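You operate a simulated robot arm through the tools that you are given. There is no shell and no other tool.

You run a simulated two-armed robot. Do the job below in one go: nothing can be reset, and whatever is moved stays where it is left.

## Task
Press the lid on the green tub and put it in the yellow crate.
Fine: use the lid press on the steel table; leave its slide out.

It is judged by the outcome, as a careful person would: the job done as asked, and still so three seconds after it is handed in. It fails if anything else is knocked over, pushed out of place, dropped, spilled or broken. Lids that push on must go on centred and level and be pressed home; caps that screw on are set level and turned clockwise until they are tight.

## Robot
Two 7-joint arms with fingered hands on one trunk that stands fixed in place. Base frame: the origin is at the foot of the trunk, x ahead of it, y to its left, z up; the work surface is at about z = 0.76. Lengths are in m, angles in degrees, forces in N, time in s.
The left shoulder is at [0.07, 0.153, 1.097], the right one opposite. With the tool pointing down near the work surface each hand reaches from about 0.1 to 0.86 m from the base axis, measured 20 degrees to its own side. Payload 3.9 kg a hand.
The TCP of each hand is the grasp point between the finger pads, 0.03 m short of the fingertips. In the tool frame z runs along the fingers and y along their closing line. The gripper opens to 0.104 m; its body begins 0.035 m behind the TCP. The gripper is a hand of 4 fingers: y runs from the thumb to the fingers, the wrist lies at [-0.017, -0.104, -0.178] in the tool frame.
Orientation is that of the tool frame in the base frame, as a unit quaternion [x, y, z, w]. With the fingers straight down and the wrist toward the robot, the tool's x, y and z point along [0, 1, 0], [1, 0, 0] and [0, 0, -1] of the base frame.

## Interface
- The arms move only by the tool nudge_tool. It takes "left_moves", "right_moves" or both (then of equal length, played together; a hand with none holds still); each is a list that holds one entry, the list of rows, each a list of 6 numbers: the shift along the tool's x, y, z in m, then the turn, a rotation vector about the tool's x, y, z in degrees. In form: [[[x, y, z, rx, ry, rz], ...]]. A call has 1 to 20 rows; each row shifts and turns the commanded pose from where the row before left it, along the tool's axes as they then stand. A row lasts 0.2 s, in which the tool goes at most 0.05 m and 8.6 degrees; a call with a longer step from one row to the next is refused whole. A pose out of reach is approached as far as the arm can. The call stops where the force on the tool passes 90 N (or 10 N more than at its start, if that is more) or the arm is blocked; 0.2 s more then pass. In this call time passes only in rows, and 0.2 s behind the last. It gives the time, the measured TCP pose, the force on the tool (base axes), the opening and the grip force at its end, in the units of the frame above (readings bear some noise), with the torque about the TCP (base axes, N m) and any sound that the robot's microphone picked up, and new pictures: "pictures" is both (left out), scene, wrist or none (wrist: the cameras of the hands that moved).
- Cameras (640 x 400 px; columns grow to the right, rows downward): "scene" is now at [0.1303, -0.0481, 1.3498]; the picture's right is [-0.50, -0.87, -0.00], its down [-0.31, 0.18, -0.94] and it looks along [0.81, -0.46, -0.35] (base axes); focal length 247 px, centre (320, 200). "left" rides on the left gripper at [-0.066, -0.09, -0.126] in its tool frame; the picture's right is [-0.78, -0.30, 0.56], its down [0.57, -0.70, 0.42] and it looks along [0.27, 0.65, 0.71] (tool axes); focal length 275 px, centre (320, 200). "right" rides on the right gripper at [0.066, -0.09, -0.126] in its tool frame; the picture's right is [-0.78, 0.30, -0.56], its down [-0.57, -0.70, 0.42] and it looks along [-0.26, 0.65, 0.71] (tool axes); focal length 275 px, centre (320, 200). There is no depth. A picture from a camera that has moved, and an enlarged one, comes with that camera's place and axes in the base frame and with its lens.
- raise_lower(by): slides the trunk up (or, below 0, down) by that many m; the arms and the scene camera ride with it, the base frame stays. It gives what a move gives, with no picture.
- set_fingers(index, middle, ring, thumb_bend, thumb_turn, hand): sets how far each is bent, from 0 (flat) to 1 (curled in); at 0.3 the hand is open as for a grip, at 0.7 the pads meet at the TCP. One left out holds its place. A second passes; each finger stops where it meets its share of the squeeze, and holds until it gets a number again. It is the only way to open and close the hand. It gives what a move gives, with no picture; readings hold the bend of each and the force on the fingers (four entries, about 0 where the hand has none), thumb and palm. thumb_turn goes from beside the hand (0) to across from the fingers (1), as for a grip.
- head_to(pan, tilt): turns the head with the scene camera to pan (to the left, within 86 degrees either way) and tilt (down, from -29 to 69), counted from straight ahead of the robot. It gives what a move gives, and a new picture of the scene camera.
- close_up(camera, box): a new picture of the part [left, top, right, bottom] of that camera's present view, enlarged. No time passes.
- hand_in(): hands the job in; it is judged then, once.

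Places have to be worked out from the pictures, the camera data and where the tool is seen. Open the grippers and draw the arms clear of the work before you hand the job in, unless the task says otherwise.

The tools are called after "Call:" as name(argument=value, ...) on one line, values as JSON. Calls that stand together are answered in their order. nudge_tool: Moves the arms, as the interface text tells. Its arguments: {"type":"object","properties":{"left_moves":{"type":"array","items":{"type":"array","items":{"type":"array","items":{"type":"number"}}}},"right_moves":{"type":"array","items":{"type":"array","items":{"type":"array","items":{"type":"number"}}}},"pictures":{"type":"string","enum":["both","scene","wrist","none"]}},"required":[]} The other tools are called the same way: raise_lower (by) moves the trunk up or down; set_fingers (index, middle, ring, thumb_bend, thumb_turn, hand) moves the fingers one by one; head_to (pan, tilt) turns the head that bears the scene camera; close_up (camera, box) takes an enlarged picture of a part of a camera's view; hand_in () hands the job in.

At the start:

```text
time_s: 0.0
left_tcp_pos: [0.5495, -0.0958, 1.2909]
left_orientation: [0.707, 0.707, 0.0, 0.0]
left_ft_force: [-0.7, -0.1, -0.9]
left_ft_torque: [0.0, 0.02, -0.01]
left_width: 0.1039
left_finger_force: 0.1
left_shape: jaw
left_bend: [0.3, 0.3, 0.3, 0.3, 0.97]
left_finger forces: [0.0, 0.1, 0.0, 0.0, 0.0, 0.0]
right_tcp_pos: [0.33, -0.5085, 1.2168]
right_orientation: [0.707, 0.707, -0.001, 0.0]
right_ft_force: [0.4, -0.1, 0.6]
right_ft_torque: [0.01, 0.01, 0.02]
right_width: 0.104
right_finger_force: 0.0
right_shape: jaw
right_bend: [0.3, 0.3, 0.3, 0.3, 0.97]
right_finger forces: [0.1, 0.0, 0.0, 0.0, 0.0, 0.1]
trunk travel left (down, up): [-0.55, 0.39]
head pan, tilt (commanded): [-29.8, 20.7]
```

scene: 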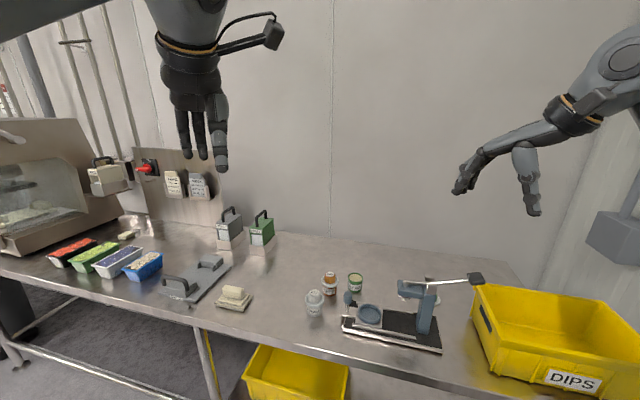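
right: 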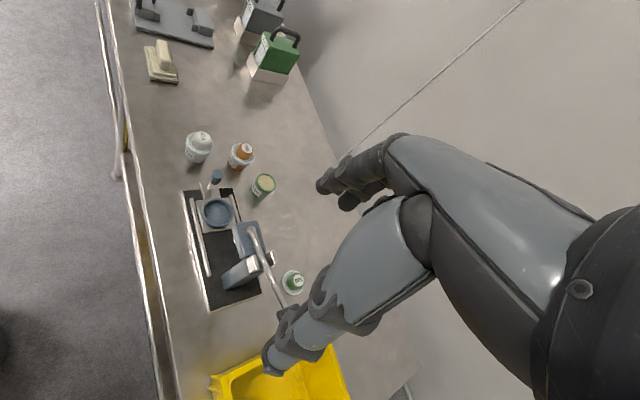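
left: 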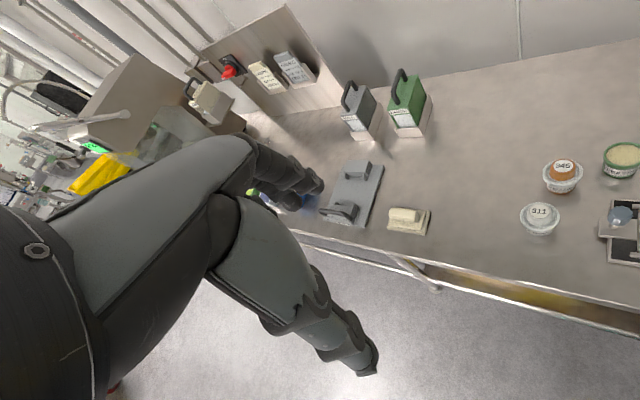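

The pictures show a lid press beside three small tubs, and the yellow DIPS crate on the right. I'll enlarge the work area to identify the green tub, the lid and the press.

Call:
close_up(camera="scene", box=[280, 250, 500, 370])

Call:
close_up(camera="right", box=[160, 110, 360, 320])

Call:
close_up(camera="left", box=[500, 120, 640, 280])

```text
2.91 times, centred on (390, 310) of scene
camera zoom: at [0.1303, -0.0481, 1.3498], right [-0.5, -0.87, 0.0], down [-0.31, 0.18, -0.94], along [0.81, -0.46, -0.35], focal length 719 px, centre (116, -120)
```

zoom: 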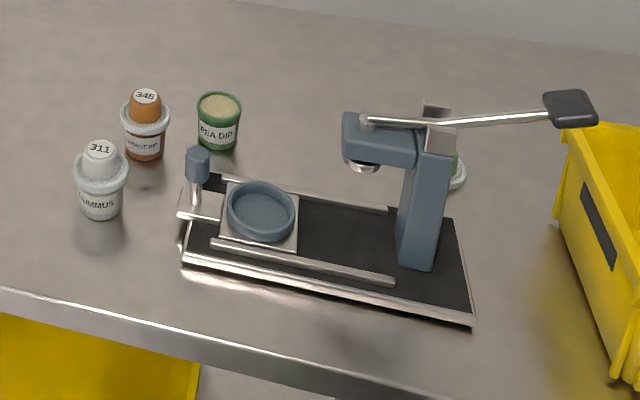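

```text
1.90 times, centred on (260, 215) of right
camera zoom: at [0.2421, -0.4421, 1.3437], right [0.3, -0.78, 0.56], down [-0.7, -0.57, -0.42], along [0.65, -0.26, -0.71], focal length 524 px, centre (434, 171)
```

zoom: 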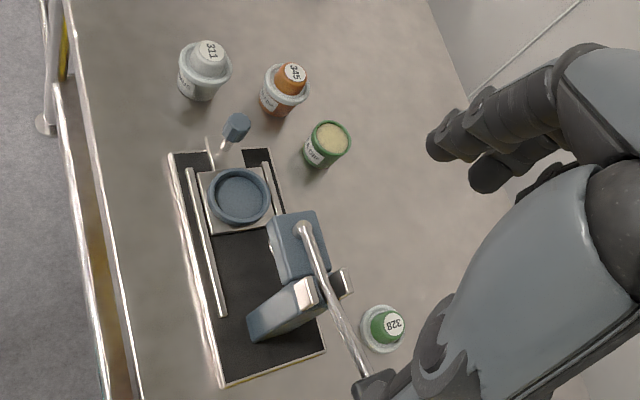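

```text
2.50 times, centred on (570, 200) of left
camera zoom: at [0.4602, -0.1618, 1.4169], right [-0.3, -0.78, -0.56], down [-0.7, 0.57, -0.42], along [0.65, 0.27, -0.71], focal length 688 px, centre (-305, 200)
```

zoom: 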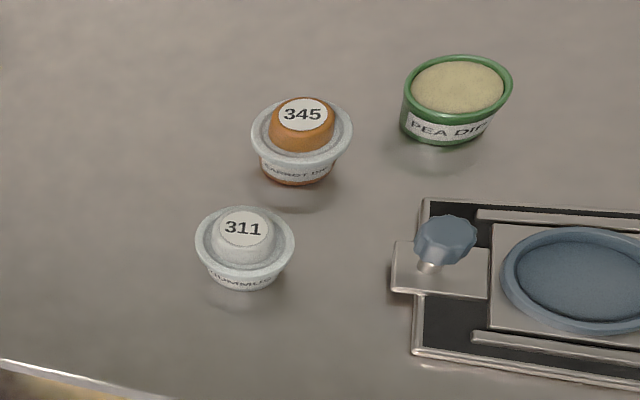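

The open PEA DIP tub is the green one, with the green-domed lid 328 loose behind the press, whose slide is out. I'll turn the head toward the press and crate for a more central view.

Call:
head_to(pan=-50, tilt=42)

```text
time_s: 0.8
left_tcp_pos: [0.5503, -0.096, 1.2906]
left_orientation: [0.708, 0.707, 0.001, 0.001]
left_ft_force: [-0.1, -0.4, -0.2]
left_ft_torque: [0.0, 0.0, 0.01]
left_width: 0.1039
left_finger_force: 0.1
left_shape: jaw
left_bend: [0.3, 0.3, 0.3, 0.3, 0.97]
left_finger forces: [0.1, 0.0, 0.0, 0.1, 0.1, 0.0]
right_tcp_pos: [0.3315, -0.5092, 1.2182]
right_orientation: [0.707, 0.707, 0.0, -0.001]
right_ft_force: [-0.7, -0.2, 0.1]
right_ft_torque: [0.02, 0.0, -0.01]
right_width: 0.104
right_finger_force: 0.1
right_shape: jaw
right_bend: [0.3, 0.3, 0.3, 0.3, 0.97]
right_finger forces: [0.1, 0.1, 0.0, 0.0, 0.1, 0.0]
trunk travel left (down, up): [-0.55, 0.39]
head pan, tilt (commanded): [-50.0, 42.0]
camera scene: at [0.1034, -0.0659, 1.3167], right [-0.77, -0.64, 0.0], down [-0.43, 0.51, -0.74], along [0.48, -0.57, -0.67], focal length 247 px, centre (320, 200)
```

scene: 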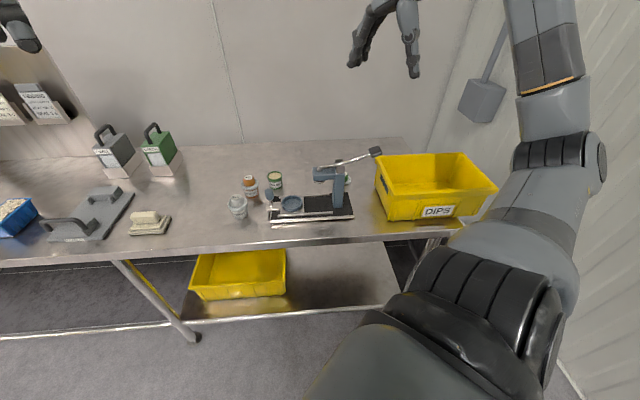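

The table runs at about 45° to the robot, with the press and crate in front of it to the right. I'll zoom in on the press and the crate from this view.

Call:
close_up(camera="scene", box=[225, 135, 395, 235])

Call:
close_up(camera="scene", box=[340, 130, 510, 235])

Call:
close_up(camera="right", box=[220, 210, 320, 310])

```text
3.76 times, centred on (310, 185) of scene
camera zoom: at [0.1034, -0.0659, 1.3167], right [-0.77, -0.64, 0.0], down [-0.43, 0.51, -0.74], along [0.48, -0.57, -0.67], focal length 930 px, centre (358, 256)
```

zoom: 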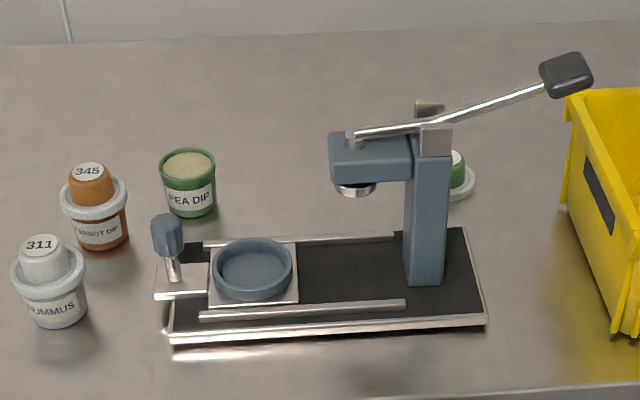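

```text
3.76 times, centred on (425, 182) of scene
camera zoom: at [0.1034, -0.0659, 1.3167], right [-0.77, -0.64, 0.0], down [-0.43, 0.51, -0.74], along [0.48, -0.57, -0.67], focal length 930 px, centre (-75, 266)
```

zoom: 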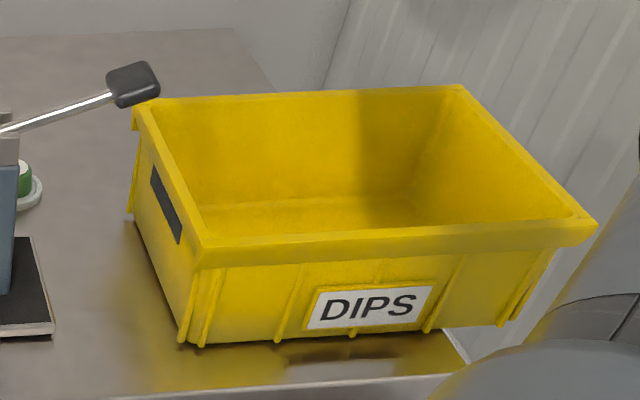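

```text
4.00 times, centred on (270, 260) of right
camera zoom: at [0.2421, -0.442, 1.3438], right [0.3, -0.78, 0.56], down [-0.7, -0.57, -0.42], along [0.65, -0.26, -0.71], focal length 1101 px, centre (520, -40)
```

zoom: 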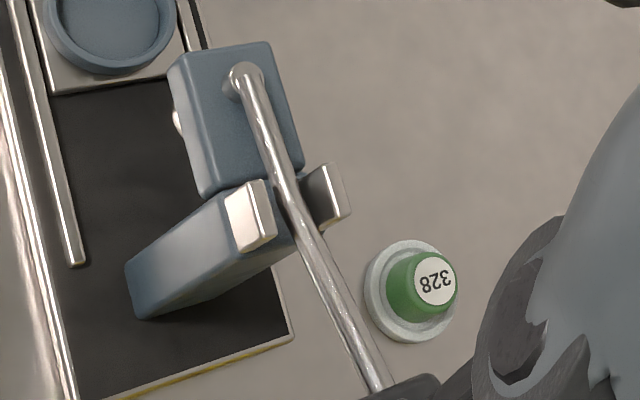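

I put the table, press and crate at 45° in the base frame, with the tub at about (0.67,-0.495), the nest at (0.545,-0.44) and the lid at (0.49,-0.68). I'll yaw the right hand 45° so its closing line points straight into the table.

Call:
nudge_tool(right_moves=[[[0, 0, 0, 0, 0, 7.5], [0, 0, 0, 0, 0, 7.5], [0, 0, 0, 0, 0, 7.5], [0, 0, 0, 0, 0, 7.5], [0, 0, 0, 0, 0, 7.5], [0, 0, 0, 0, 0, 7.5]]], pictures="both")

```text
time_s: 2.2
left_tcp_pos: [0.5505, -0.0974, 1.2893]
left_orientation: [0.707, 0.707, -0.001, -0.001]
left_ft_force: [0.0, -0.2, -0.9]
left_ft_torque: [0.01, 0.01, 0.02]
left_width: 0.1039
left_finger_force: 0.1
left_shape: jaw
left_bend: [0.3, 0.3, 0.3, 0.3, 0.97]
left_finger forces: [0.1, 0.1, 0.1, 0.0, 0.0, 0.1]
right_tcp_pos: [0.2947, -0.6504, 1.2095]
right_orientation: [0.864, 0.504, -0.006, -0.001]
right_ft_force: [-0.7, 0.1, -0.3]
right_ft_torque: [0.03, 0.0, 0.01]
right_width: 0.1039
right_finger_force: 0.1
right_shape: jaw
right_bend: [0.3, 0.3, 0.3, 0.3, 0.97]
right_finger forces: [0.0, 0.0, 0.1, 0.0, 0.0, 0.0]
right hand out of reach, approached as far as the arm can: row 1, 2, 3, 4, 5, 6
trunk travel left (down, up): [-0.55, 0.39]
head pan, tilt (commanded): [-50.0, 42.0]
camera scene: at [0.1053, -0.0682, 1.3164], right [-0.77, -0.64, 0.0], down [-0.43, 0.51, -0.74], along [0.48, -0.57, -0.67], focal length 247 px, centre (320, 200)
camera right: at [0.2501, -0.5487, 1.3354], right [-0.12, -0.82, 0.56], down [-0.9, -0.15, -0.41], along [0.43, -0.55, -0.72], focal length 275 px, centre (320, 200)
```

scene: 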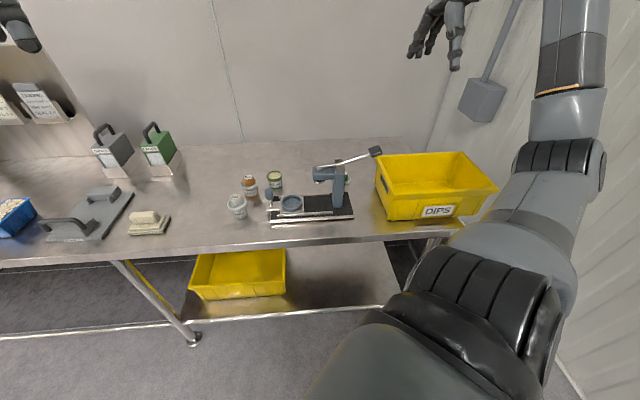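
right: 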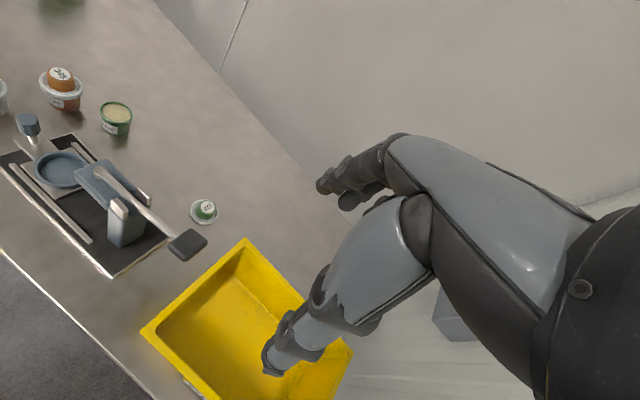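

The turn ran into the arm's reach limit in that close-in pose. I'll move the hand outward over the tubs, staying well above the press, where the pose should be reachable.

Call:
nudge_tool(right_moves=[[[0.028, 0.0196, 0.0171, 0, 0, 0], [0.028, 0.0196, 0.0171, 0, 0, 0], [0.028, 0.0196, 0.0171, 0, 0, 0], [0.028, 0.0196, 0.0171, 0, 0, 0], [0.028, 0.0196, 0.0171, 0, 0, 0], [0.028, 0.0196, 0.0171, 0, 0, 0], [0.028, 0.0196, 0.0171, 0, 0, 0], [0.028, 0.0196, 0.0171, 0, 0, 0]]], pictures="both")

```text
time_s: 4.0
left_tcp_pos: [0.5515, -0.0951, 1.2897]
left_orientation: [0.707, 0.707, 0.0, 0.0]
left_ft_force: [0.3, -0.1, -0.1]
left_ft_torque: [-0.01, -0.02, 0.02]
left_width: 0.1039
left_finger_force: 0.0
left_shape: jaw
left_bend: [0.3, 0.3, 0.3, 0.3, 0.97]
left_finger forces: [0.0, 0.1, 0.0, 0.0, 0.1, 0.0]
right_tcp_pos: [0.5403, -0.5863, 1.0712]
right_orientation: [0.873, 0.488, 0.0, -0.001]
right_ft_force: [0.7, 0.0, -0.2]
right_ft_torque: [0.01, 0.02, -0.01]
right_width: 0.1041
right_finger_force: 0.1
right_shape: jaw
right_bend: [0.3, 0.3, 0.3, 0.3, 0.97]
right_finger forces: [0.1, 0.0, 0.0, 0.0, 0.0, 0.0]
right hand out of reach, approached as far as the arm can: row 1, 2, 3, 8
trunk travel left (down, up): [-0.55, 0.39]
head pan, tilt (commanded): [-50.0, 42.0]
camera scene: at [0.1039, -0.0661, 1.3166], right [-0.77, -0.64, 0.0], down [-0.43, 0.51, -0.74], along [0.48, -0.57, -0.67], focal length 247 px, centre (320, 200)
camera right: at [0.4994, -0.4827, 1.1963], right [-0.15, -0.82, 0.56], down [-0.9, -0.12, -0.42], along [0.41, -0.56, -0.72], focal length 275 px, centre (320, 200)
```

scene: 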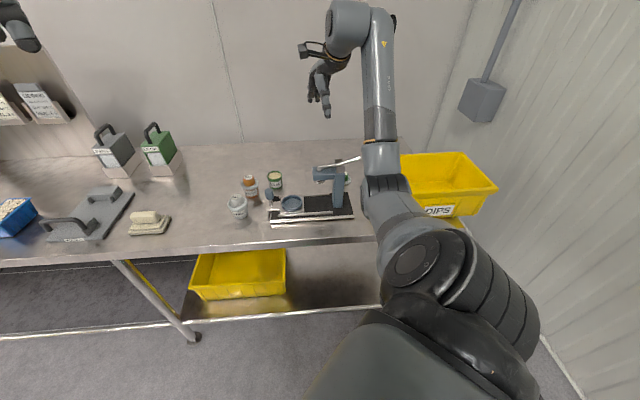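
right: 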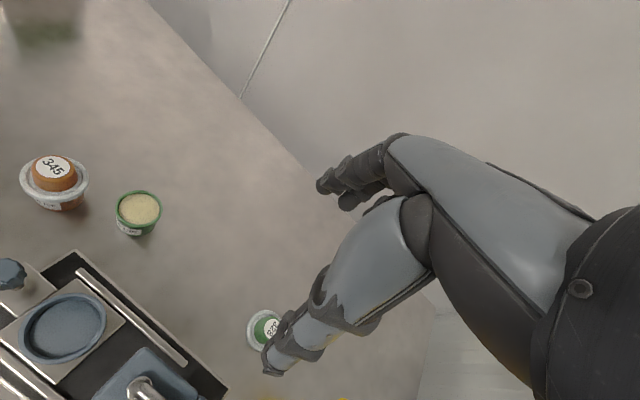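

The hand stopped well short of the commanded pose. I'll send null rows to see whether it is only lagging or has hit a limit.

Call:
nudge_tool(right_moves=[[[0, 0, 0, 0, 0, 0], [0, 0, 0, 0, 0, 0], [0, 0, 0, 0, 0, 0]]], pictures="none")

```text
time_s: 4.8
left_tcp_pos: [0.5501, -0.0972, 1.2896]
left_orientation: [0.707, 0.707, 0.0, -0.001]
left_ft_force: [0.1, 0.6, 0.4]
left_ft_torque: [0.02, 0.0, 0.02]
left_width: 0.1034
left_finger_force: 0.0
left_shape: jaw
left_bend: [0.3, 0.3, 0.3, 0.3, 0.97]
left_finger forces: [0.1, 0.0, 0.0, 0.0, 0.0, 0.0]
right_tcp_pos: [0.5399, -0.5858, 1.0712]
right_orientation: [0.873, 0.488, -0.001, -0.001]
right_ft_force: [-0.6, -0.8, 0.4]
right_ft_torque: [-0.02, 0.0, -0.01]
right_width: 0.1039
right_finger_force: 0.1
right_shape: jaw
right_bend: [0.3, 0.3, 0.3, 0.3, 0.97]
right_finger forces: [0.1, 0.0, 0.0, 0.1, 0.0, 0.0]
trunk travel left (down, up): [-0.55, 0.39]
head pan, tilt (commanded): [-50.0, 42.0]
```

The commanded pose was simply clipped, and the hand now sits at about 31.7° yaw. I'll turn the remaining 13.3° here, farther out.

Call:
nudge_tool(right_moves=[[[0, 0, 0, 0, 0, 6.65], [0, 0, 0, 0, 0, 6.65], [0, 0, 0, 0, 0, 0]]], pictures="none")

```text
time_s: 5.7
left_tcp_pos: [0.5507, -0.0961, 1.2913]
left_orientation: [0.707, 0.707, 0.0, 0.001]
left_ft_force: [0.8, 0.4, 0.1]
left_ft_torque: [0.01, -0.02, -0.02]
left_width: 0.1036
left_finger_force: 0.1
left_shape: jaw
left_bend: [0.3, 0.3, 0.3, 0.3, 0.97]
left_finger forces: [0.0, 0.0, 0.1, 0.1, 0.0, 0.0]
right_tcp_pos: [0.5403, -0.5862, 1.0709]
right_orientation: [0.873, 0.487, 0.0, -0.001]
right_ft_force: [-0.9, -0.4, 0.9]
right_ft_torque: [0.03, 0.0, 0.01]
right_width: 0.1037
right_finger_force: 0.0
right_shape: jaw
right_bend: [0.3, 0.3, 0.3, 0.3, 0.97]
right_finger forces: [0.0, 0.0, 0.0, 0.0, 0.0, 0.0]
right hand out of reach, approached as far as the arm can: row 1, 2
trunk travel left (down, up): [-0.55, 0.39]
head pan, tilt (commanded): [-50.0, 42.0]
```

The yaw limit looks like wrist flexion, because the wrist is above shoulder height. I'll raise the trunk and then lower the hand relative to the shoulder, which should free the wrist and give more clearance over the press.

Call:
raise_lower(by=0.15)

Call:
nudge_tool(right_moves=[[[0, 0, 0.04, 0, 0, 0], [0, 0, 0.04, 0, 0, 0], [0, 0, 0.04, 0, 0, 0], [0, 0, 0.04, 0, 0, 0], [0, 0, 0, 0, 0, 6.65], [0, 0, 0, 0, 0, 6.65], [0, 0, 0, 0, 0, 0]]], pictures="both")

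```text
time_s: 7.4
left_tcp_pos: [0.5511, -0.0959, 1.44]
left_orientation: [0.707, 0.707, 0.0, 0.0]
left_ft_force: [1.1, -0.3, 0.0]
left_ft_torque: [-0.03, -0.01, 0.05]
left_width: 0.1037
left_finger_force: 0.0
left_shape: jaw
left_bend: [0.3, 0.3, 0.3, 0.3, 0.97]
left_finger forces: [0.0, 0.0, 0.0, 0.1, 0.0, 0.1]
right_tcp_pos: [0.54, -0.5859, 1.2211]
right_orientation: [0.873, 0.488, -0.001, -0.001]
right_ft_force: [-0.3, 0.2, 0.2]
right_ft_torque: [0.01, 0.0, -0.04]
right_width: 0.104
right_finger_force: 0.2
right_shape: jaw
right_bend: [0.3, 0.3, 0.3, 0.3, 0.97]
right_finger forces: [0.1, 0.0, 0.0, 0.0, 0.1, 0.0]
trunk travel left (down, up): [-0.7, 0.24]
head pan, tilt (commanded): [-50.0, 42.0]
```

```text
time_s: 9.0
left_tcp_pos: [0.5498, -0.0959, 1.4403]
left_orientation: [0.707, 0.707, 0.001, 0.0]
left_ft_force: [0.0, 0.1, 0.3]
left_ft_torque: [-0.01, -0.02, 0.01]
left_width: 0.1038
left_finger_force: 0.1
left_shape: jaw
left_bend: [0.3, 0.3, 0.3, 0.3, 0.97]
left_finger forces: [0.1, 0.1, 0.0, 0.0, 0.0, 0.1]
right_tcp_pos: [0.5294, -0.5993, 1.0594]
right_orientation: [0.883, 0.469, 0.002, -0.002]
right_ft_force: [0.7, -0.4, 0.1]
right_ft_torque: [0.0, 0.01, 0.0]
right_width: 0.1039
right_finger_force: 0.1
right_shape: jaw
right_bend: [0.3, 0.3, 0.3, 0.3, 0.97]
right_finger forces: [0.1, 0.0, 0.0, 0.0, 0.1, 0.0]
right hand out of reach, approached as far as the arm can: row 5, 6
trunk travel left (down, up): [-0.7, 0.24]
head pan, tilt (commanded): [-50.0, 42.0]
camera scene: at [0.1035, -0.066, 1.4666], right [-0.77, -0.64, 0.0], down [-0.43, 0.51, -0.74], along [0.48, -0.57, -0.67], focal length 247 px, centre (320, 200)
camera right: at [0.4917, -0.4951, 1.1857], right [-0.19, -0.81, 0.55], down [-0.9, -0.08, -0.43], along [0.39, -0.58, -0.72], focal length 275 px, centre (320, 200)
```

scene: 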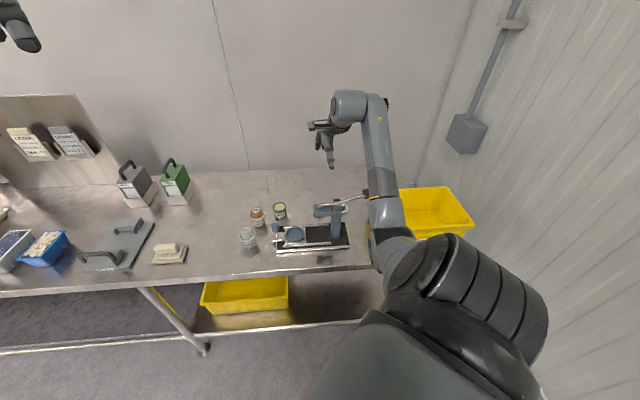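
right: 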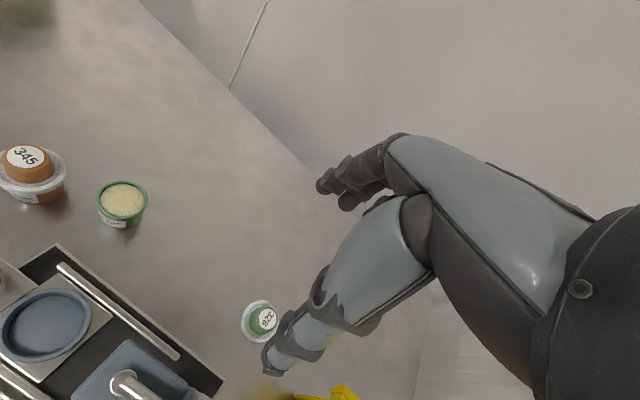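

The yaw saturates near 34° here because the elbow is out to the right. I'll zoom in on the hand to judge its true width and finger layout before choosing a grasp.

Call:
close_up(camera="scene", box=[270, 70, 430, 170])

Call:
close_up(camera="scene", box=[230, 170, 390, 270])

Call:
close_up(camera="right", box=[0, 130, 340, 400])

```text
4.00 times, centred on (350, 120) of scene
camera zoom: at [0.1035, -0.066, 1.4666], right [-0.77, -0.64, 0.0], down [-0.43, 0.51, -0.74], along [0.48, -0.57, -0.67], focal length 988 px, centre (200, 520)
```

zoom: 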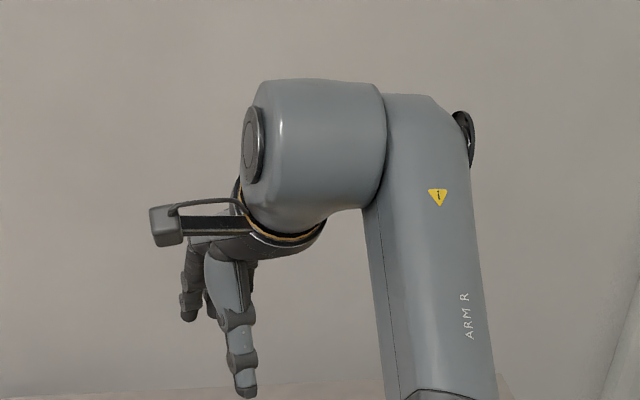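

```text
4.00 times, centred on (310, 220) of scene
camera zoom: at [0.1035, -0.066, 1.4666], right [-0.77, -0.64, 0.0], down [-0.43, 0.51, -0.74], along [0.48, -0.57, -0.67], focal length 988 px, centre (360, 120)
```

zoom: 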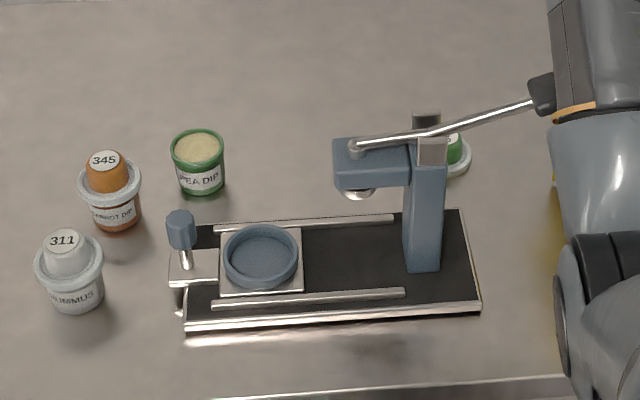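

```text
1.48 times, centred on (170, 265) of right
camera zoom: at [0.4917, -0.4951, 1.1857], right [-0.19, -0.81, 0.55], down [-0.9, -0.08, -0.43], along [0.39, -0.58, -0.72], focal length 408 px, centre (542, 104)
```

zoom: 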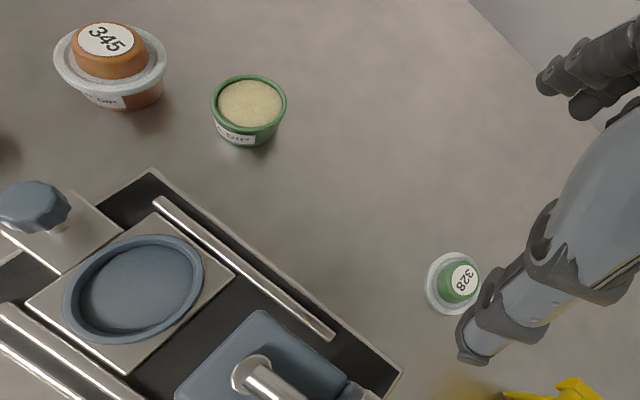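

The forearm and wrist are bulky, so I want to know what yaw is possible over the nest itself. I'll move there at a safe height (fingertips about 0.99) and test the turn.

Call:
nudge_tool(right_moves=[[[0.035, -0.0173, 0.01, 0, 0, 0], [0.035, -0.0173, 0.01, 0, 0, 0], [0.035, -0.0173, 0.01, 0, 0, 0], [0.035, -0.0173, 0.01, 0, 0, 0], [0, 0, 0, 0, 0, 0]]], pictures="none")

Call:
nudge_tool(right_moves=[[[0, 0, 0, 0, 0, 5], [0, 0, 0, 0, 0, 5], [0, 0, 0, 0, 0, 0]]], pictures="both")

```text
time_s: 10.2
left_tcp_pos: [0.5515, -0.0957, 1.4399]
left_orientation: [0.707, 0.707, -0.001, 0.0]
left_ft_force: [0.0, -0.2, -0.1]
left_ft_torque: [0.02, -0.02, 0.01]
left_width: 0.1035
left_finger_force: 0.0
left_shape: jaw
left_bend: [0.3, 0.3, 0.3, 0.3, 0.97]
left_finger forces: [0.0, 0.1, 0.0, 0.0, 0.0, 0.1]
right_tcp_pos: [0.4788, -0.5364, 1.0104]
right_orientation: [0.878, 0.479, 0.008, -0.003]
right_ft_force: [-0.3, 0.6, -0.4]
right_ft_torque: [0.03, -0.01, 0.0]
right_width: 0.1037
right_finger_force: 0.1
right_shape: jaw
right_bend: [0.3, 0.3, 0.3, 0.3, 0.97]
right_finger forces: [0.0, 0.0, 0.1, 0.1, 0.1, 0.0]
right hand out of reach, approached as far as the arm can: row 1, 2, 3, 4
trunk travel left (down, up): [-0.7, 0.24]
head pan, tilt (commanded): [-50.0, 42.0]
```

```text
time_s: 11.0
left_tcp_pos: [0.5507, -0.0957, 1.4404]
left_orientation: [0.707, 0.707, 0.0, -0.001]
left_ft_force: [-0.1, -0.4, -0.9]
left_ft_torque: [-0.02, 0.03, -0.03]
left_width: 0.1037
left_finger_force: 0.1
left_shape: jaw
left_bend: [0.3, 0.3, 0.3, 0.3, 0.97]
left_finger forces: [0.1, 0.1, 0.0, 0.0, 0.0, 0.0]
right_tcp_pos: [0.4681, -0.548, 1.0094]
right_orientation: [0.886, 0.464, 0.009, -0.003]
right_ft_force: [0.4, -0.3, -0.1]
right_ft_torque: [0.0, 0.01, 0.0]
right_width: 0.1037
right_finger_force: 0.0
right_shape: jaw
right_bend: [0.3, 0.3, 0.3, 0.3, 0.97]
right_finger forces: [0.1, 0.0, 0.0, 0.0, 0.0, 0.0]
right hand out of reach, approached as far as the arm can: row 1, 2
trunk travel left (down, up): [-0.7, 0.24]
head pan, tilt (commanded): [-50.0, 42.0]
camera scene: at [0.1037, -0.0657, 1.4666], right [-0.77, -0.64, 0.0], down [-0.43, 0.51, -0.74], along [0.48, -0.57, -0.67], focal length 247 px, centre (320, 200)
camera right: at [0.431, -0.4448, 1.1372], right [-0.21, -0.81, 0.54], down [-0.9, -0.06, -0.44], along [0.39, -0.58, -0.72], focal length 275 px, centre (320, 200)
```

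scene: 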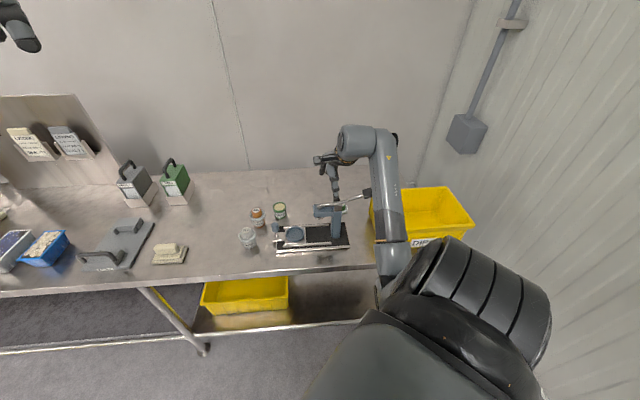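
right: 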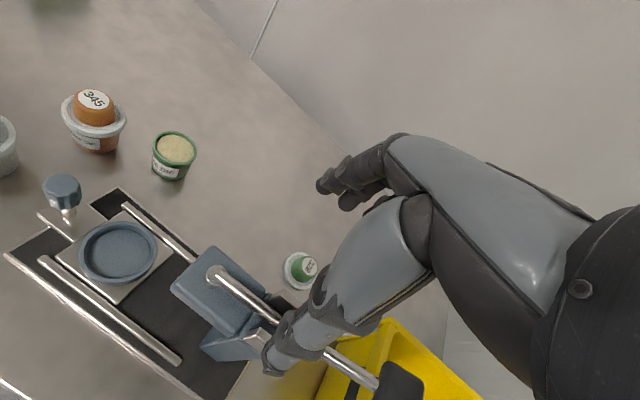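

Moving left at this yaw is blocked too, so the limit is probably the last wrist joint. I'll rise clear of the lever and test turning the other way.

Call:
nudge_tool(right_moves=[[[0, 0, -0.04, 0, 0, 0], [0, 0, -0.04, 0, 0, 0], [0, 0, -0.03, 0, 0, 0], [0, 0, 0, 0, 0, -8], [0, 0, 0, 0, 0, -8], [0, 0, 0, 0, 0, -8], [0, 0, 0, 0, 0, -8], [0, 0, 0, 0, 0, -8], [0, 0, 0, 0, 0, -8], [0, 0, 0, 0, 0, -8], [0, 0, 0, 0, 0, -8], [0, 0, 0, 0, 0, -8], [0, 0, 0, 0, 0, -8], [0, 0, 0, 0, 0, 0]]], pictures="both")

```text
time_s: 14.0
left_tcp_pos: [0.5508, -0.0958, 1.4398]
left_orientation: [0.707, 0.707, 0.0, 0.0]
left_ft_force: [0.2, 0.4, -0.6]
left_ft_torque: [0.01, 0.0, 0.02]
left_width: 0.1038
left_finger_force: 0.0
left_shape: jaw
left_bend: [0.3, 0.3, 0.3, 0.3, 0.97]
left_finger forces: [0.1, 0.1, 0.0, 0.1, 0.0, 0.1]
right_tcp_pos: [0.464, -0.5515, 1.1197]
right_orientation: [0.38, 0.925, 0.008, 0.003]
right_ft_force: [-0.5, -0.7, -0.4]
right_ft_torque: [0.01, -0.02, 0.01]
right_width: 0.104
right_finger_force: 0.1
right_shape: jaw
right_bend: [0.3, 0.3, 0.3, 0.3, 0.97]
right_finger forces: [0.1, 0.1, 0.0, 0.0, 0.0, 0.1]
right hand out of reach, approached as far as the arm can: row 3
trunk travel left (down, up): [-0.7, 0.24]
head pan, tilt (commanded): [-50.0, 42.0]
camera scene: at [0.1033, -0.0659, 1.4667], right [-0.77, -0.64, 0.0], down [-0.43, 0.51, -0.74], along [0.48, -0.57, -0.67], focal length 247 px, centre (320, 200)
camera right: at [0.3527, -0.5717, 1.2435], right [0.75, -0.34, 0.56], down [-0.08, -0.9, -0.44], along [0.65, 0.29, -0.7], focal length 275 px, centre (320, 200)
```

scene: 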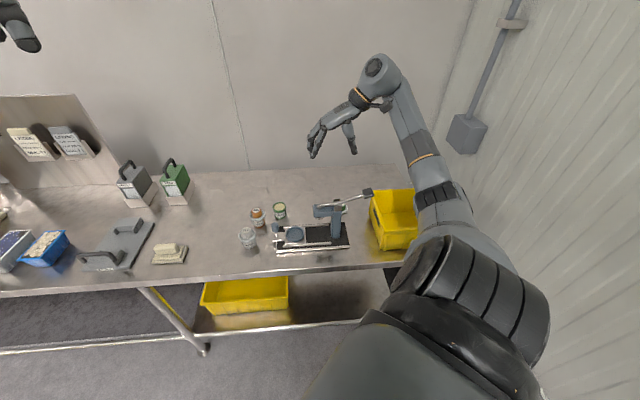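
right: 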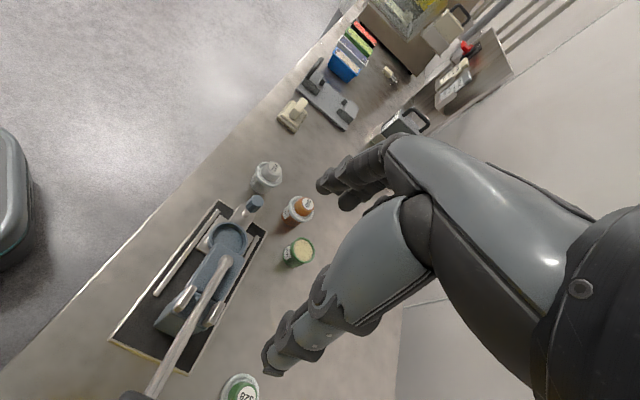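

The negative turn works freely, and yaw is now -45° with the wrist to the right. I'll keep turning that way in the clear air to see how far it goes.

Call:
nudge_tool(right_moves=[[[0, 0, 0, 0, 0, -7.5], [0, 0, 0, 0, 0, -7.5], [0, 0, 0, 0, 0, -7.5], [0, 0, 0, 0, 0, -7.5], [0, 0, 0, 0, 0, -7.5], [0, 0, 0, 0, 0, -7.5], [0, 0, 0, 0, 0, 0]]], pictures="scene")

```text
time_s: 15.6
left_tcp_pos: [0.5495, -0.0956, 1.4402]
left_orientation: [0.707, 0.707, 0.0, 0.001]
left_ft_force: [0.3, 0.0, -0.2]
left_ft_torque: [0.01, 0.01, 0.0]
left_width: 0.1038
left_finger_force: 0.1
left_shape: jaw
left_bend: [0.3, 0.3, 0.3, 0.3, 0.97]
left_finger forces: [0.0, 0.0, 0.0, 0.1, 0.1, 0.0]
right_tcp_pos: [0.4637, -0.5522, 1.1186]
right_orientation: [-0.004, 1.0, 0.009, 0.008]
right_ft_force: [-0.3, 0.4, 0.4]
right_ft_torque: [0.01, -0.01, 0.0]
right_width: 0.1038
right_finger_force: 0.0
right_shape: jaw
right_bend: [0.3, 0.3, 0.3, 0.3, 0.97]
right_finger forces: [0.0, 0.0, 0.0, 0.0, 0.1, 0.0]
trunk travel left (down, up): [-0.7, 0.24]
head pan, tilt (commanded): [-50.0, 42.0]
camera scene: at [0.1032, -0.0661, 1.4666], right [-0.77, -0.64, 0.0], down [-0.43, 0.51, -0.74], along [0.48, -0.57, -0.67], focal length 247 px, centre (320, 200)
```

scene: 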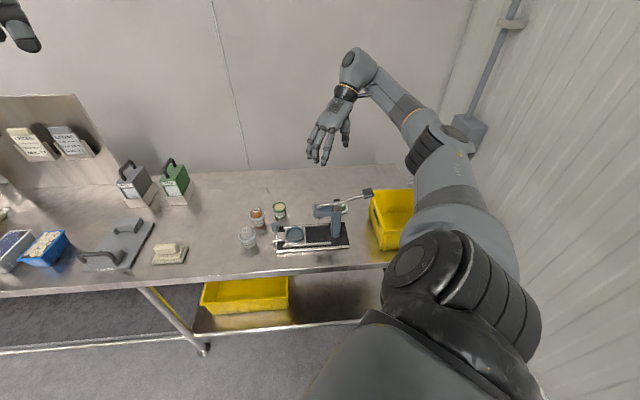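

Yaw is now -90° with no limit. I'll bring the hand a bit closer to the trunk to keep reach and continue the turn toward having the wrist on the left side.

Call:
nudge_tool(right_moves=[[[0.031, -0.031, 0, 0, 0, 0], [0.031, -0.031, 0, 0, 0, 0], [0.031, -0.031, 0, 0, 0, 0], [0, 0, 0, 0, 0, -7.5], [0, 0, 0, 0, 0, -7.5], [0, 0, 0, 0, 0, -7.5], [0, 0, 0, 0, 0, -7.5], [0, 0, 0, 0, 0, -7.5], [0, 0, 0, 0, 0, -7.5], [0, 0, 0, 0, 0, 0]]], pictures="scene")

```text
time_s: 17.8
left_tcp_pos: [0.55, -0.0976, 1.4398]
left_orientation: [0.707, 0.707, 0.0, -0.001]
left_ft_force: [0.6, -0.1, 0.1]
left_ft_torque: [0.01, -0.04, -0.01]
left_width: 0.1037
left_finger_force: 0.0
left_shape: jaw
left_bend: [0.3, 0.3, 0.3, 0.3, 0.97]
left_finger forces: [0.1, 0.0, 0.0, 0.0, 0.0, 0.1]
right_tcp_pos: [0.3689, -0.6437, 1.1138]
right_orientation: [-0.386, 0.923, 0.003, 0.011]
right_ft_force: [0.9, -0.3, -0.4]
right_ft_torque: [0.02, 0.02, -0.01]
right_width: 0.1038
right_finger_force: 0.1
right_shape: jaw
right_bend: [0.3, 0.3, 0.3, 0.3, 0.97]
right_finger forces: [0.1, 0.0, 0.0, 0.0, 0.0, 0.1]
right hand out of reach, approached as far as the arm can: row 7
trunk travel left (down, up): [-0.7, 0.24]
head pan, tilt (commanded): [-50.0, 42.0]
camera scene: at [0.1026, -0.0671, 1.4666], right [-0.77, -0.64, 0.0], down [-0.43, 0.51, -0.74], along [0.48, -0.57, -0.67], focal length 247 px, centre (320, 200)
```

scene: 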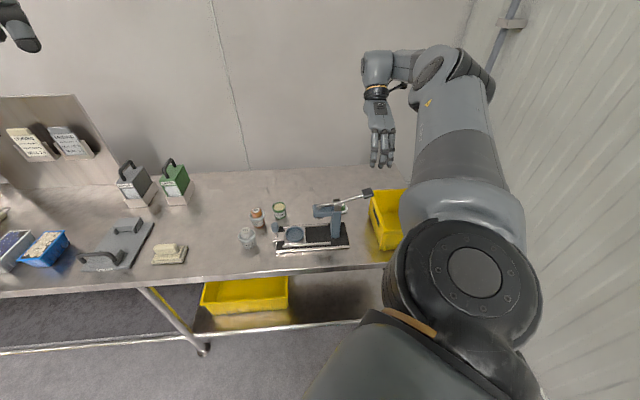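

I mixed up an axis sign and moved the hand right rather than toward the trunk, which did no harm at that height. Yaw is -135° now, so I'll move left and frontward, then continue the turn.

Call:
nudge_tool(right_moves=[[[-0.038, 0.028, 0, 0, 0, 0], [-0.038, 0.028, 0, 0, 0, 0], [-0.038, 0.028, 0, 0, 0, 0], [-0.038, 0.028, 0, 0, 0, 0], [-0.038, 0.028, 0, 0, 0, 0], [0, 0, 0, 0, 0, -7.5], [0, 0, 0, 0, 0, -7.5], [0, 0, 0, 0, 0, -7.5], [0, 0, 0, 0, 0, -7.5], [0, 0, 0, 0, 0, -7.5], [0, 0, 0, 0, 0, -7.5], [0, 0, 0, 0, 0, 0]]], pictures="scene")

```text
time_s: 20.4
left_tcp_pos: [0.5504, -0.0951, 1.4399]
left_orientation: [0.707, 0.707, 0.0, 0.0]
left_ft_force: [0.4, 0.2, 0.7]
left_ft_torque: [0.01, -0.01, -0.01]
left_width: 0.1035
left_finger_force: 0.0
left_shape: jaw
left_bend: [0.3, 0.3, 0.3, 0.3, 0.97]
left_finger forces: [0.0, 0.1, 0.0, 0.0, 0.0, 0.0]
right_tcp_pos: [0.4048, -0.4104, 1.1201]
right_orientation: [0.71, -0.704, -0.001, -0.01]
right_ft_force: [-0.8, -0.3, 0.1]
right_ft_torque: [0.06, 0.01, 0.0]
right_width: 0.104
right_finger_force: 0.1
right_shape: jaw
right_bend: [0.3, 0.3, 0.3, 0.3, 0.97]
right_finger forces: [0.1, 0.0, 0.1, 0.0, 0.0, 0.0]
trunk travel left (down, up): [-0.7, 0.24]
head pan, tilt (commanded): [-50.0, 42.0]
camera scene: at [0.1034, -0.0661, 1.4666], right [-0.77, -0.64, 0.0], down [-0.43, 0.51, -0.74], along [0.48, -0.57, -0.67], focal length 247 px, centre (320, 200)
```

scene: 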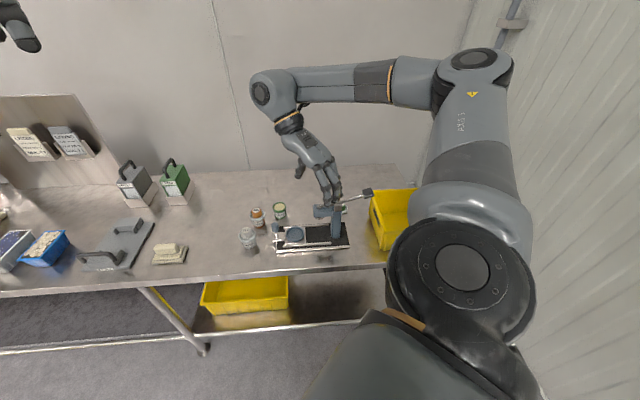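

Now the arm has a high elbow with the forearm passing overhead, which gives good clearance. I'll keep turning until the wrist is on the left side of the TCP (yaw -225°).

Call:
nudge_tool(right_moves=[[[0, 0, 0, 0, 0, -7.5], [0, 0, 0, 0, 0, -7.5], [0, 0, 0, 0, 0, -7.5], [0, 0, 0, 0, 0, -7.5], [0, 0, 0, 0, 0, -7.5], [0, 0, 0, 0, 0, -7.5], [0, 0, 0, 0, 0, 0]]], pictures="both")

```text
time_s: 22.0
left_tcp_pos: [0.5509, -0.0949, 1.4408]
left_orientation: [0.707, 0.707, 0.0, 0.001]
left_ft_force: [0.4, 0.9, -0.3]
left_ft_torque: [-0.01, -0.04, 0.01]
left_width: 0.1035
left_finger_force: 0.1
left_shape: jaw
left_bend: [0.3, 0.3, 0.3, 0.3, 0.97]
left_finger forces: [0.0, 0.0, 0.1, 0.0, 0.0, 0.1]
right_tcp_pos: [0.4041, -0.4087, 1.1187]
right_orientation: [0.926, -0.379, 0.003, -0.009]
right_ft_force: [0.1, -0.4, 0.3]
right_ft_torque: [0.01, 0.03, 0.0]
right_width: 0.1037
right_finger_force: 0.1
right_shape: jaw
right_bend: [0.3, 0.3, 0.3, 0.3, 0.97]
right_finger forces: [0.0, 0.1, 0.0, 0.0, 0.0, 0.1]
trunk travel left (down, up): [-0.7, 0.24]
head pan, tilt (commanded): [-50.0, 42.0]
camera scene: at [0.1035, -0.0658, 1.4666], right [-0.77, -0.64, 0.0], down [-0.43, 0.51, -0.74], along [0.48, -0.57, -0.67], focal length 247 px, centre (320, 200)
camera right: at [0.5132, -0.3934, 1.2467], right [-0.77, 0.33, 0.55], down [0.09, 0.91, -0.41], along [-0.63, -0.27, -0.73], focal length 275 px, centre (320, 200)
```

scene: 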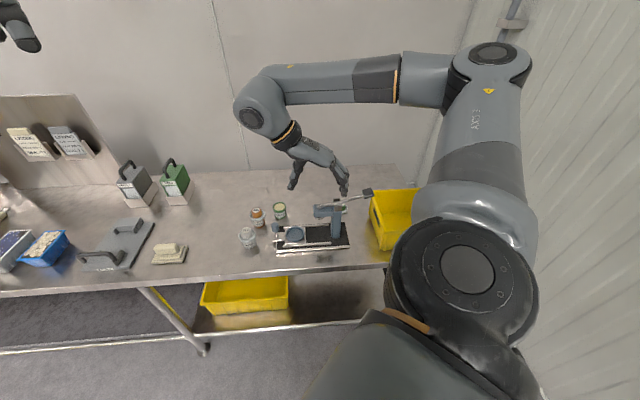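
right: 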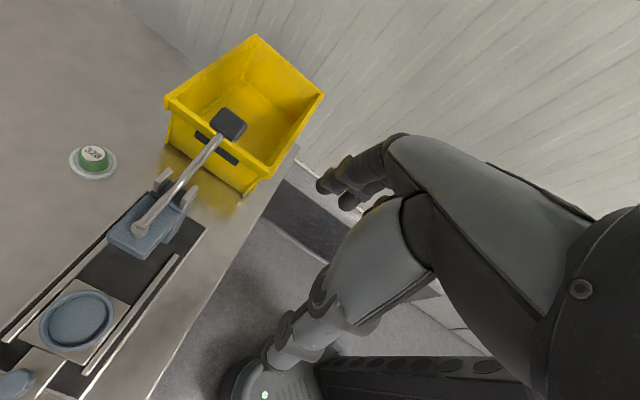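

Yaw is now 135° with the wrist on the left. I'll turn another 45° so the hand comes from the front-left, which should clear both the press head and the slide knob.

Call:
nudge_tool(right_moves=[[[0, 0, 0, 0, 0, -7.5], [0, 0, 0, 0, 0, -7.5], [0, 0, 0, 0, 0, -7.5], [0, 0, 0, 0, 0, -7.5], [0, 0, 0, 0, 0, -7.5], [0, 0, 0, 0, 0, -7.5], [0, 0, 0, 0, 0, 0]]], pictures="scene")

```text
time_s: 23.6
left_tcp_pos: [0.5507, -0.0957, 1.4402]
left_orientation: [0.708, 0.707, 0.0, 0.0]
left_ft_force: [-0.3, 0.1, -0.6]
left_ft_torque: [-0.01, -0.01, 0.02]
left_width: 0.1039
left_finger_force: 0.0
left_shape: jaw
left_bend: [0.3, 0.3, 0.3, 0.3, 0.97]
left_finger forces: [0.0, 0.0, 0.0, 0.0, 0.1, 0.1]
right_tcp_pos: [0.4032, -0.4089, 1.1187]
right_orientation: [1.0, 0.003, 0.006, -0.006]
right_ft_force: [1.1, 0.4, -0.4]
right_ft_torque: [0.04, -0.01, -0.01]
right_width: 0.1037
right_finger_force: 0.0
right_shape: jaw
right_bend: [0.3, 0.3, 0.3, 0.3, 0.97]
right_finger forces: [0.1, 0.1, 0.0, 0.0, 0.0, 0.2]
trunk travel left (down, up): [-0.7, 0.24]
head pan, tilt (commanded): [-50.0, 42.0]
camera scene: at [0.1037, -0.0659, 1.4666], right [-0.77, -0.64, 0.0], down [-0.43, 0.51, -0.74], along [0.48, -0.57, -0.67], focal length 247 px, centre (320, 200)
```

scene: 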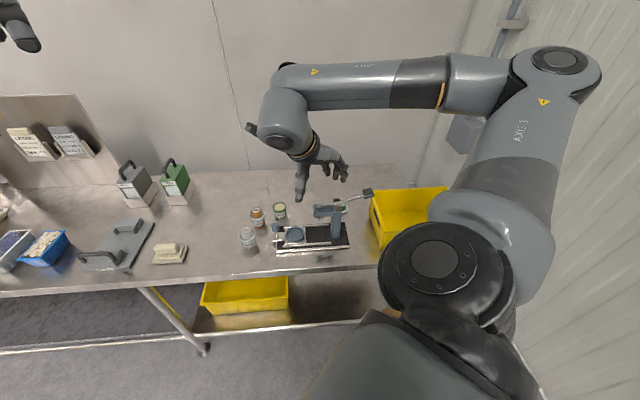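

Yaw is 90°, so the tool axes line up with base x and minus y, though there is about 1° of tilt. I'll correct the tilt, move over the green tub at a safe height and turn another 45° so the closing line runs into the table, clear of the carrot tub.

Call:
nudge_tool(right_moves=[[[0, 0, 0, -0.69, -0.69, 0.34], [0.038, 0.0123, 0.01, 0, 0, 0], [0.038, 0.0123, 0.01, 0, 0, 0], [0.038, 0.0123, 0.01, 0, 0, 0], [0.038, 0.0123, 0.01, 0, 0, 0], [0.038, 0.0123, 0.01, 0, 0, 0], [0.038, 0.0123, 0.01, 0, 0, 0], [0.038, 0.0123, 0.01, 0, 0, 0], [0, 0, 0, 0, 0, -7.5], [0, 0, 0, 0, 0, -7.5], [0, 0, 0, 0, 0, -7.5], [0, 0, 0, 0, 0, -7.5], [0, 0, 0, 0, 0, -7.5], [0, 0, 0, 0, 0, -7.5], [0, 0, 0, 0, 0, 0]]], pictures="both")

```text
time_s: 26.8
left_tcp_pos: [0.55, -0.0954, 1.4395]
left_orientation: [0.707, 0.707, 0.0, 0.0]
left_ft_force: [0.2, -0.1, 0.8]
left_ft_torque: [0.01, -0.02, -0.01]
left_width: 0.1039
left_finger_force: 0.0
left_shape: jaw
left_bend: [0.3, 0.3, 0.3, 0.3, 0.97]
left_finger forces: [0.0, 0.0, 0.0, 0.0, 0.0, 0.0]
right_tcp_pos: [0.6714, -0.4967, 1.0498]
right_orientation: [0.923, 0.384, 0.002, 0.001]
right_ft_force: [0.2, -0.6, 0.2]
right_ft_torque: [0.02, 0.0, -0.02]
right_width: 0.1038
right_finger_force: 0.2
right_shape: jaw
right_bend: [0.3, 0.3, 0.3, 0.3, 0.97]
right_finger forces: [0.0, 0.1, 0.0, 0.0, 0.1, 0.0]
trunk travel left (down, up): [-0.7, 0.24]
head pan, tilt (commanded): [-50.0, 42.0]
camera scene: at [0.1035, -0.0657, 1.4667], right [-0.77, -0.64, 0.0], down [-0.43, 0.51, -0.74], along [0.48, -0.57, -0.67], focal length 247 px, centre (320, 200)
camera right: at [0.6536, -0.3857, 1.1763], right [-0.34, -0.76, 0.55], down [-0.9, 0.09, -0.43], along [0.27, -0.64, -0.71], focal length 275 px, centre (320, 200)
```

scene: 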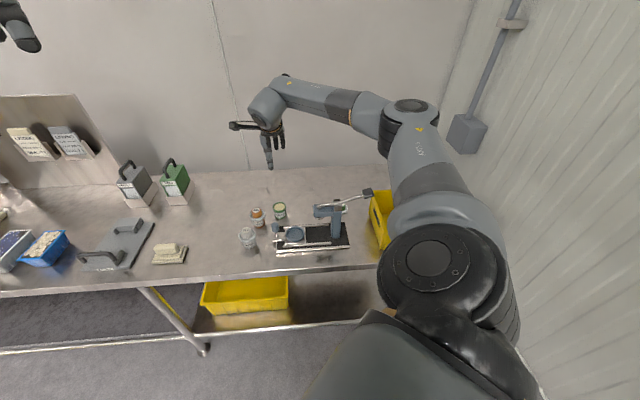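
right: 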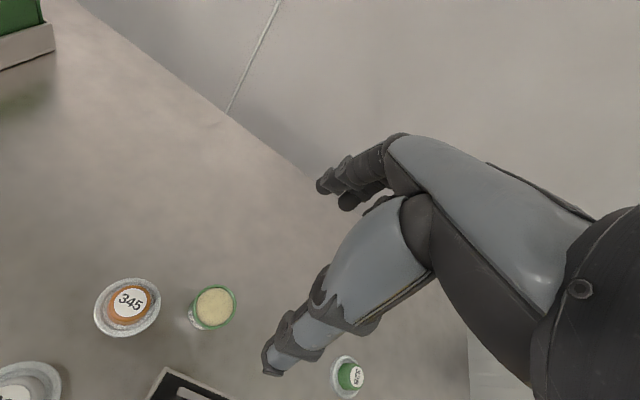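

The pose over the tub was reached cleanly, level and at 45° yaw. I'll zoom in with both cameras to measure the tub position and height precisely.

Call:
close_up(camera="right", box=[80, 250, 280, 375])

Call:
close_up(camera="scene", box=[230, 190, 310, 240])

Call:
close_up(camera="scene", box=[260, 180, 380, 255])

```text
3.20 times, centred on (180, 312) of right
camera zoom: at [0.6536, -0.3857, 1.1763], right [-0.34, -0.76, 0.55], down [-0.9, 0.09, -0.43], along [0.27, -0.64, -0.71], focal length 881 px, centre (768, -160)
```

zoom: 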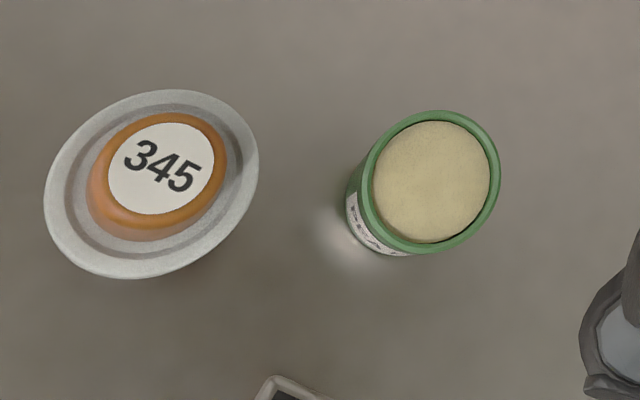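

```text
8.00 times, centred on (270, 215) of scene
camera zoom: at [0.1035, -0.0657, 1.4667], right [-0.77, -0.64, 0.0], down [-0.43, 0.51, -0.74], along [0.48, -0.57, -0.67], focal length 1976 px, centre (720, 80)
```

zoom: 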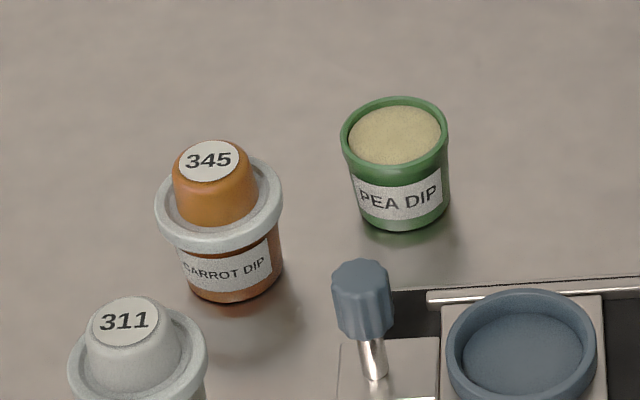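

```text
5.33 times, centred on (320, 218) of scene
camera zoom: at [0.1035, -0.0657, 1.4667], right [-0.77, -0.64, 0.0], down [-0.43, 0.51, -0.74], along [0.48, -0.57, -0.67], focal length 1317 px, centre (320, 107)
```

zoom: 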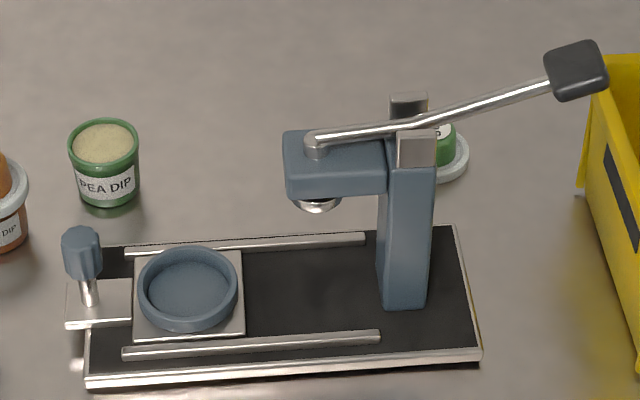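

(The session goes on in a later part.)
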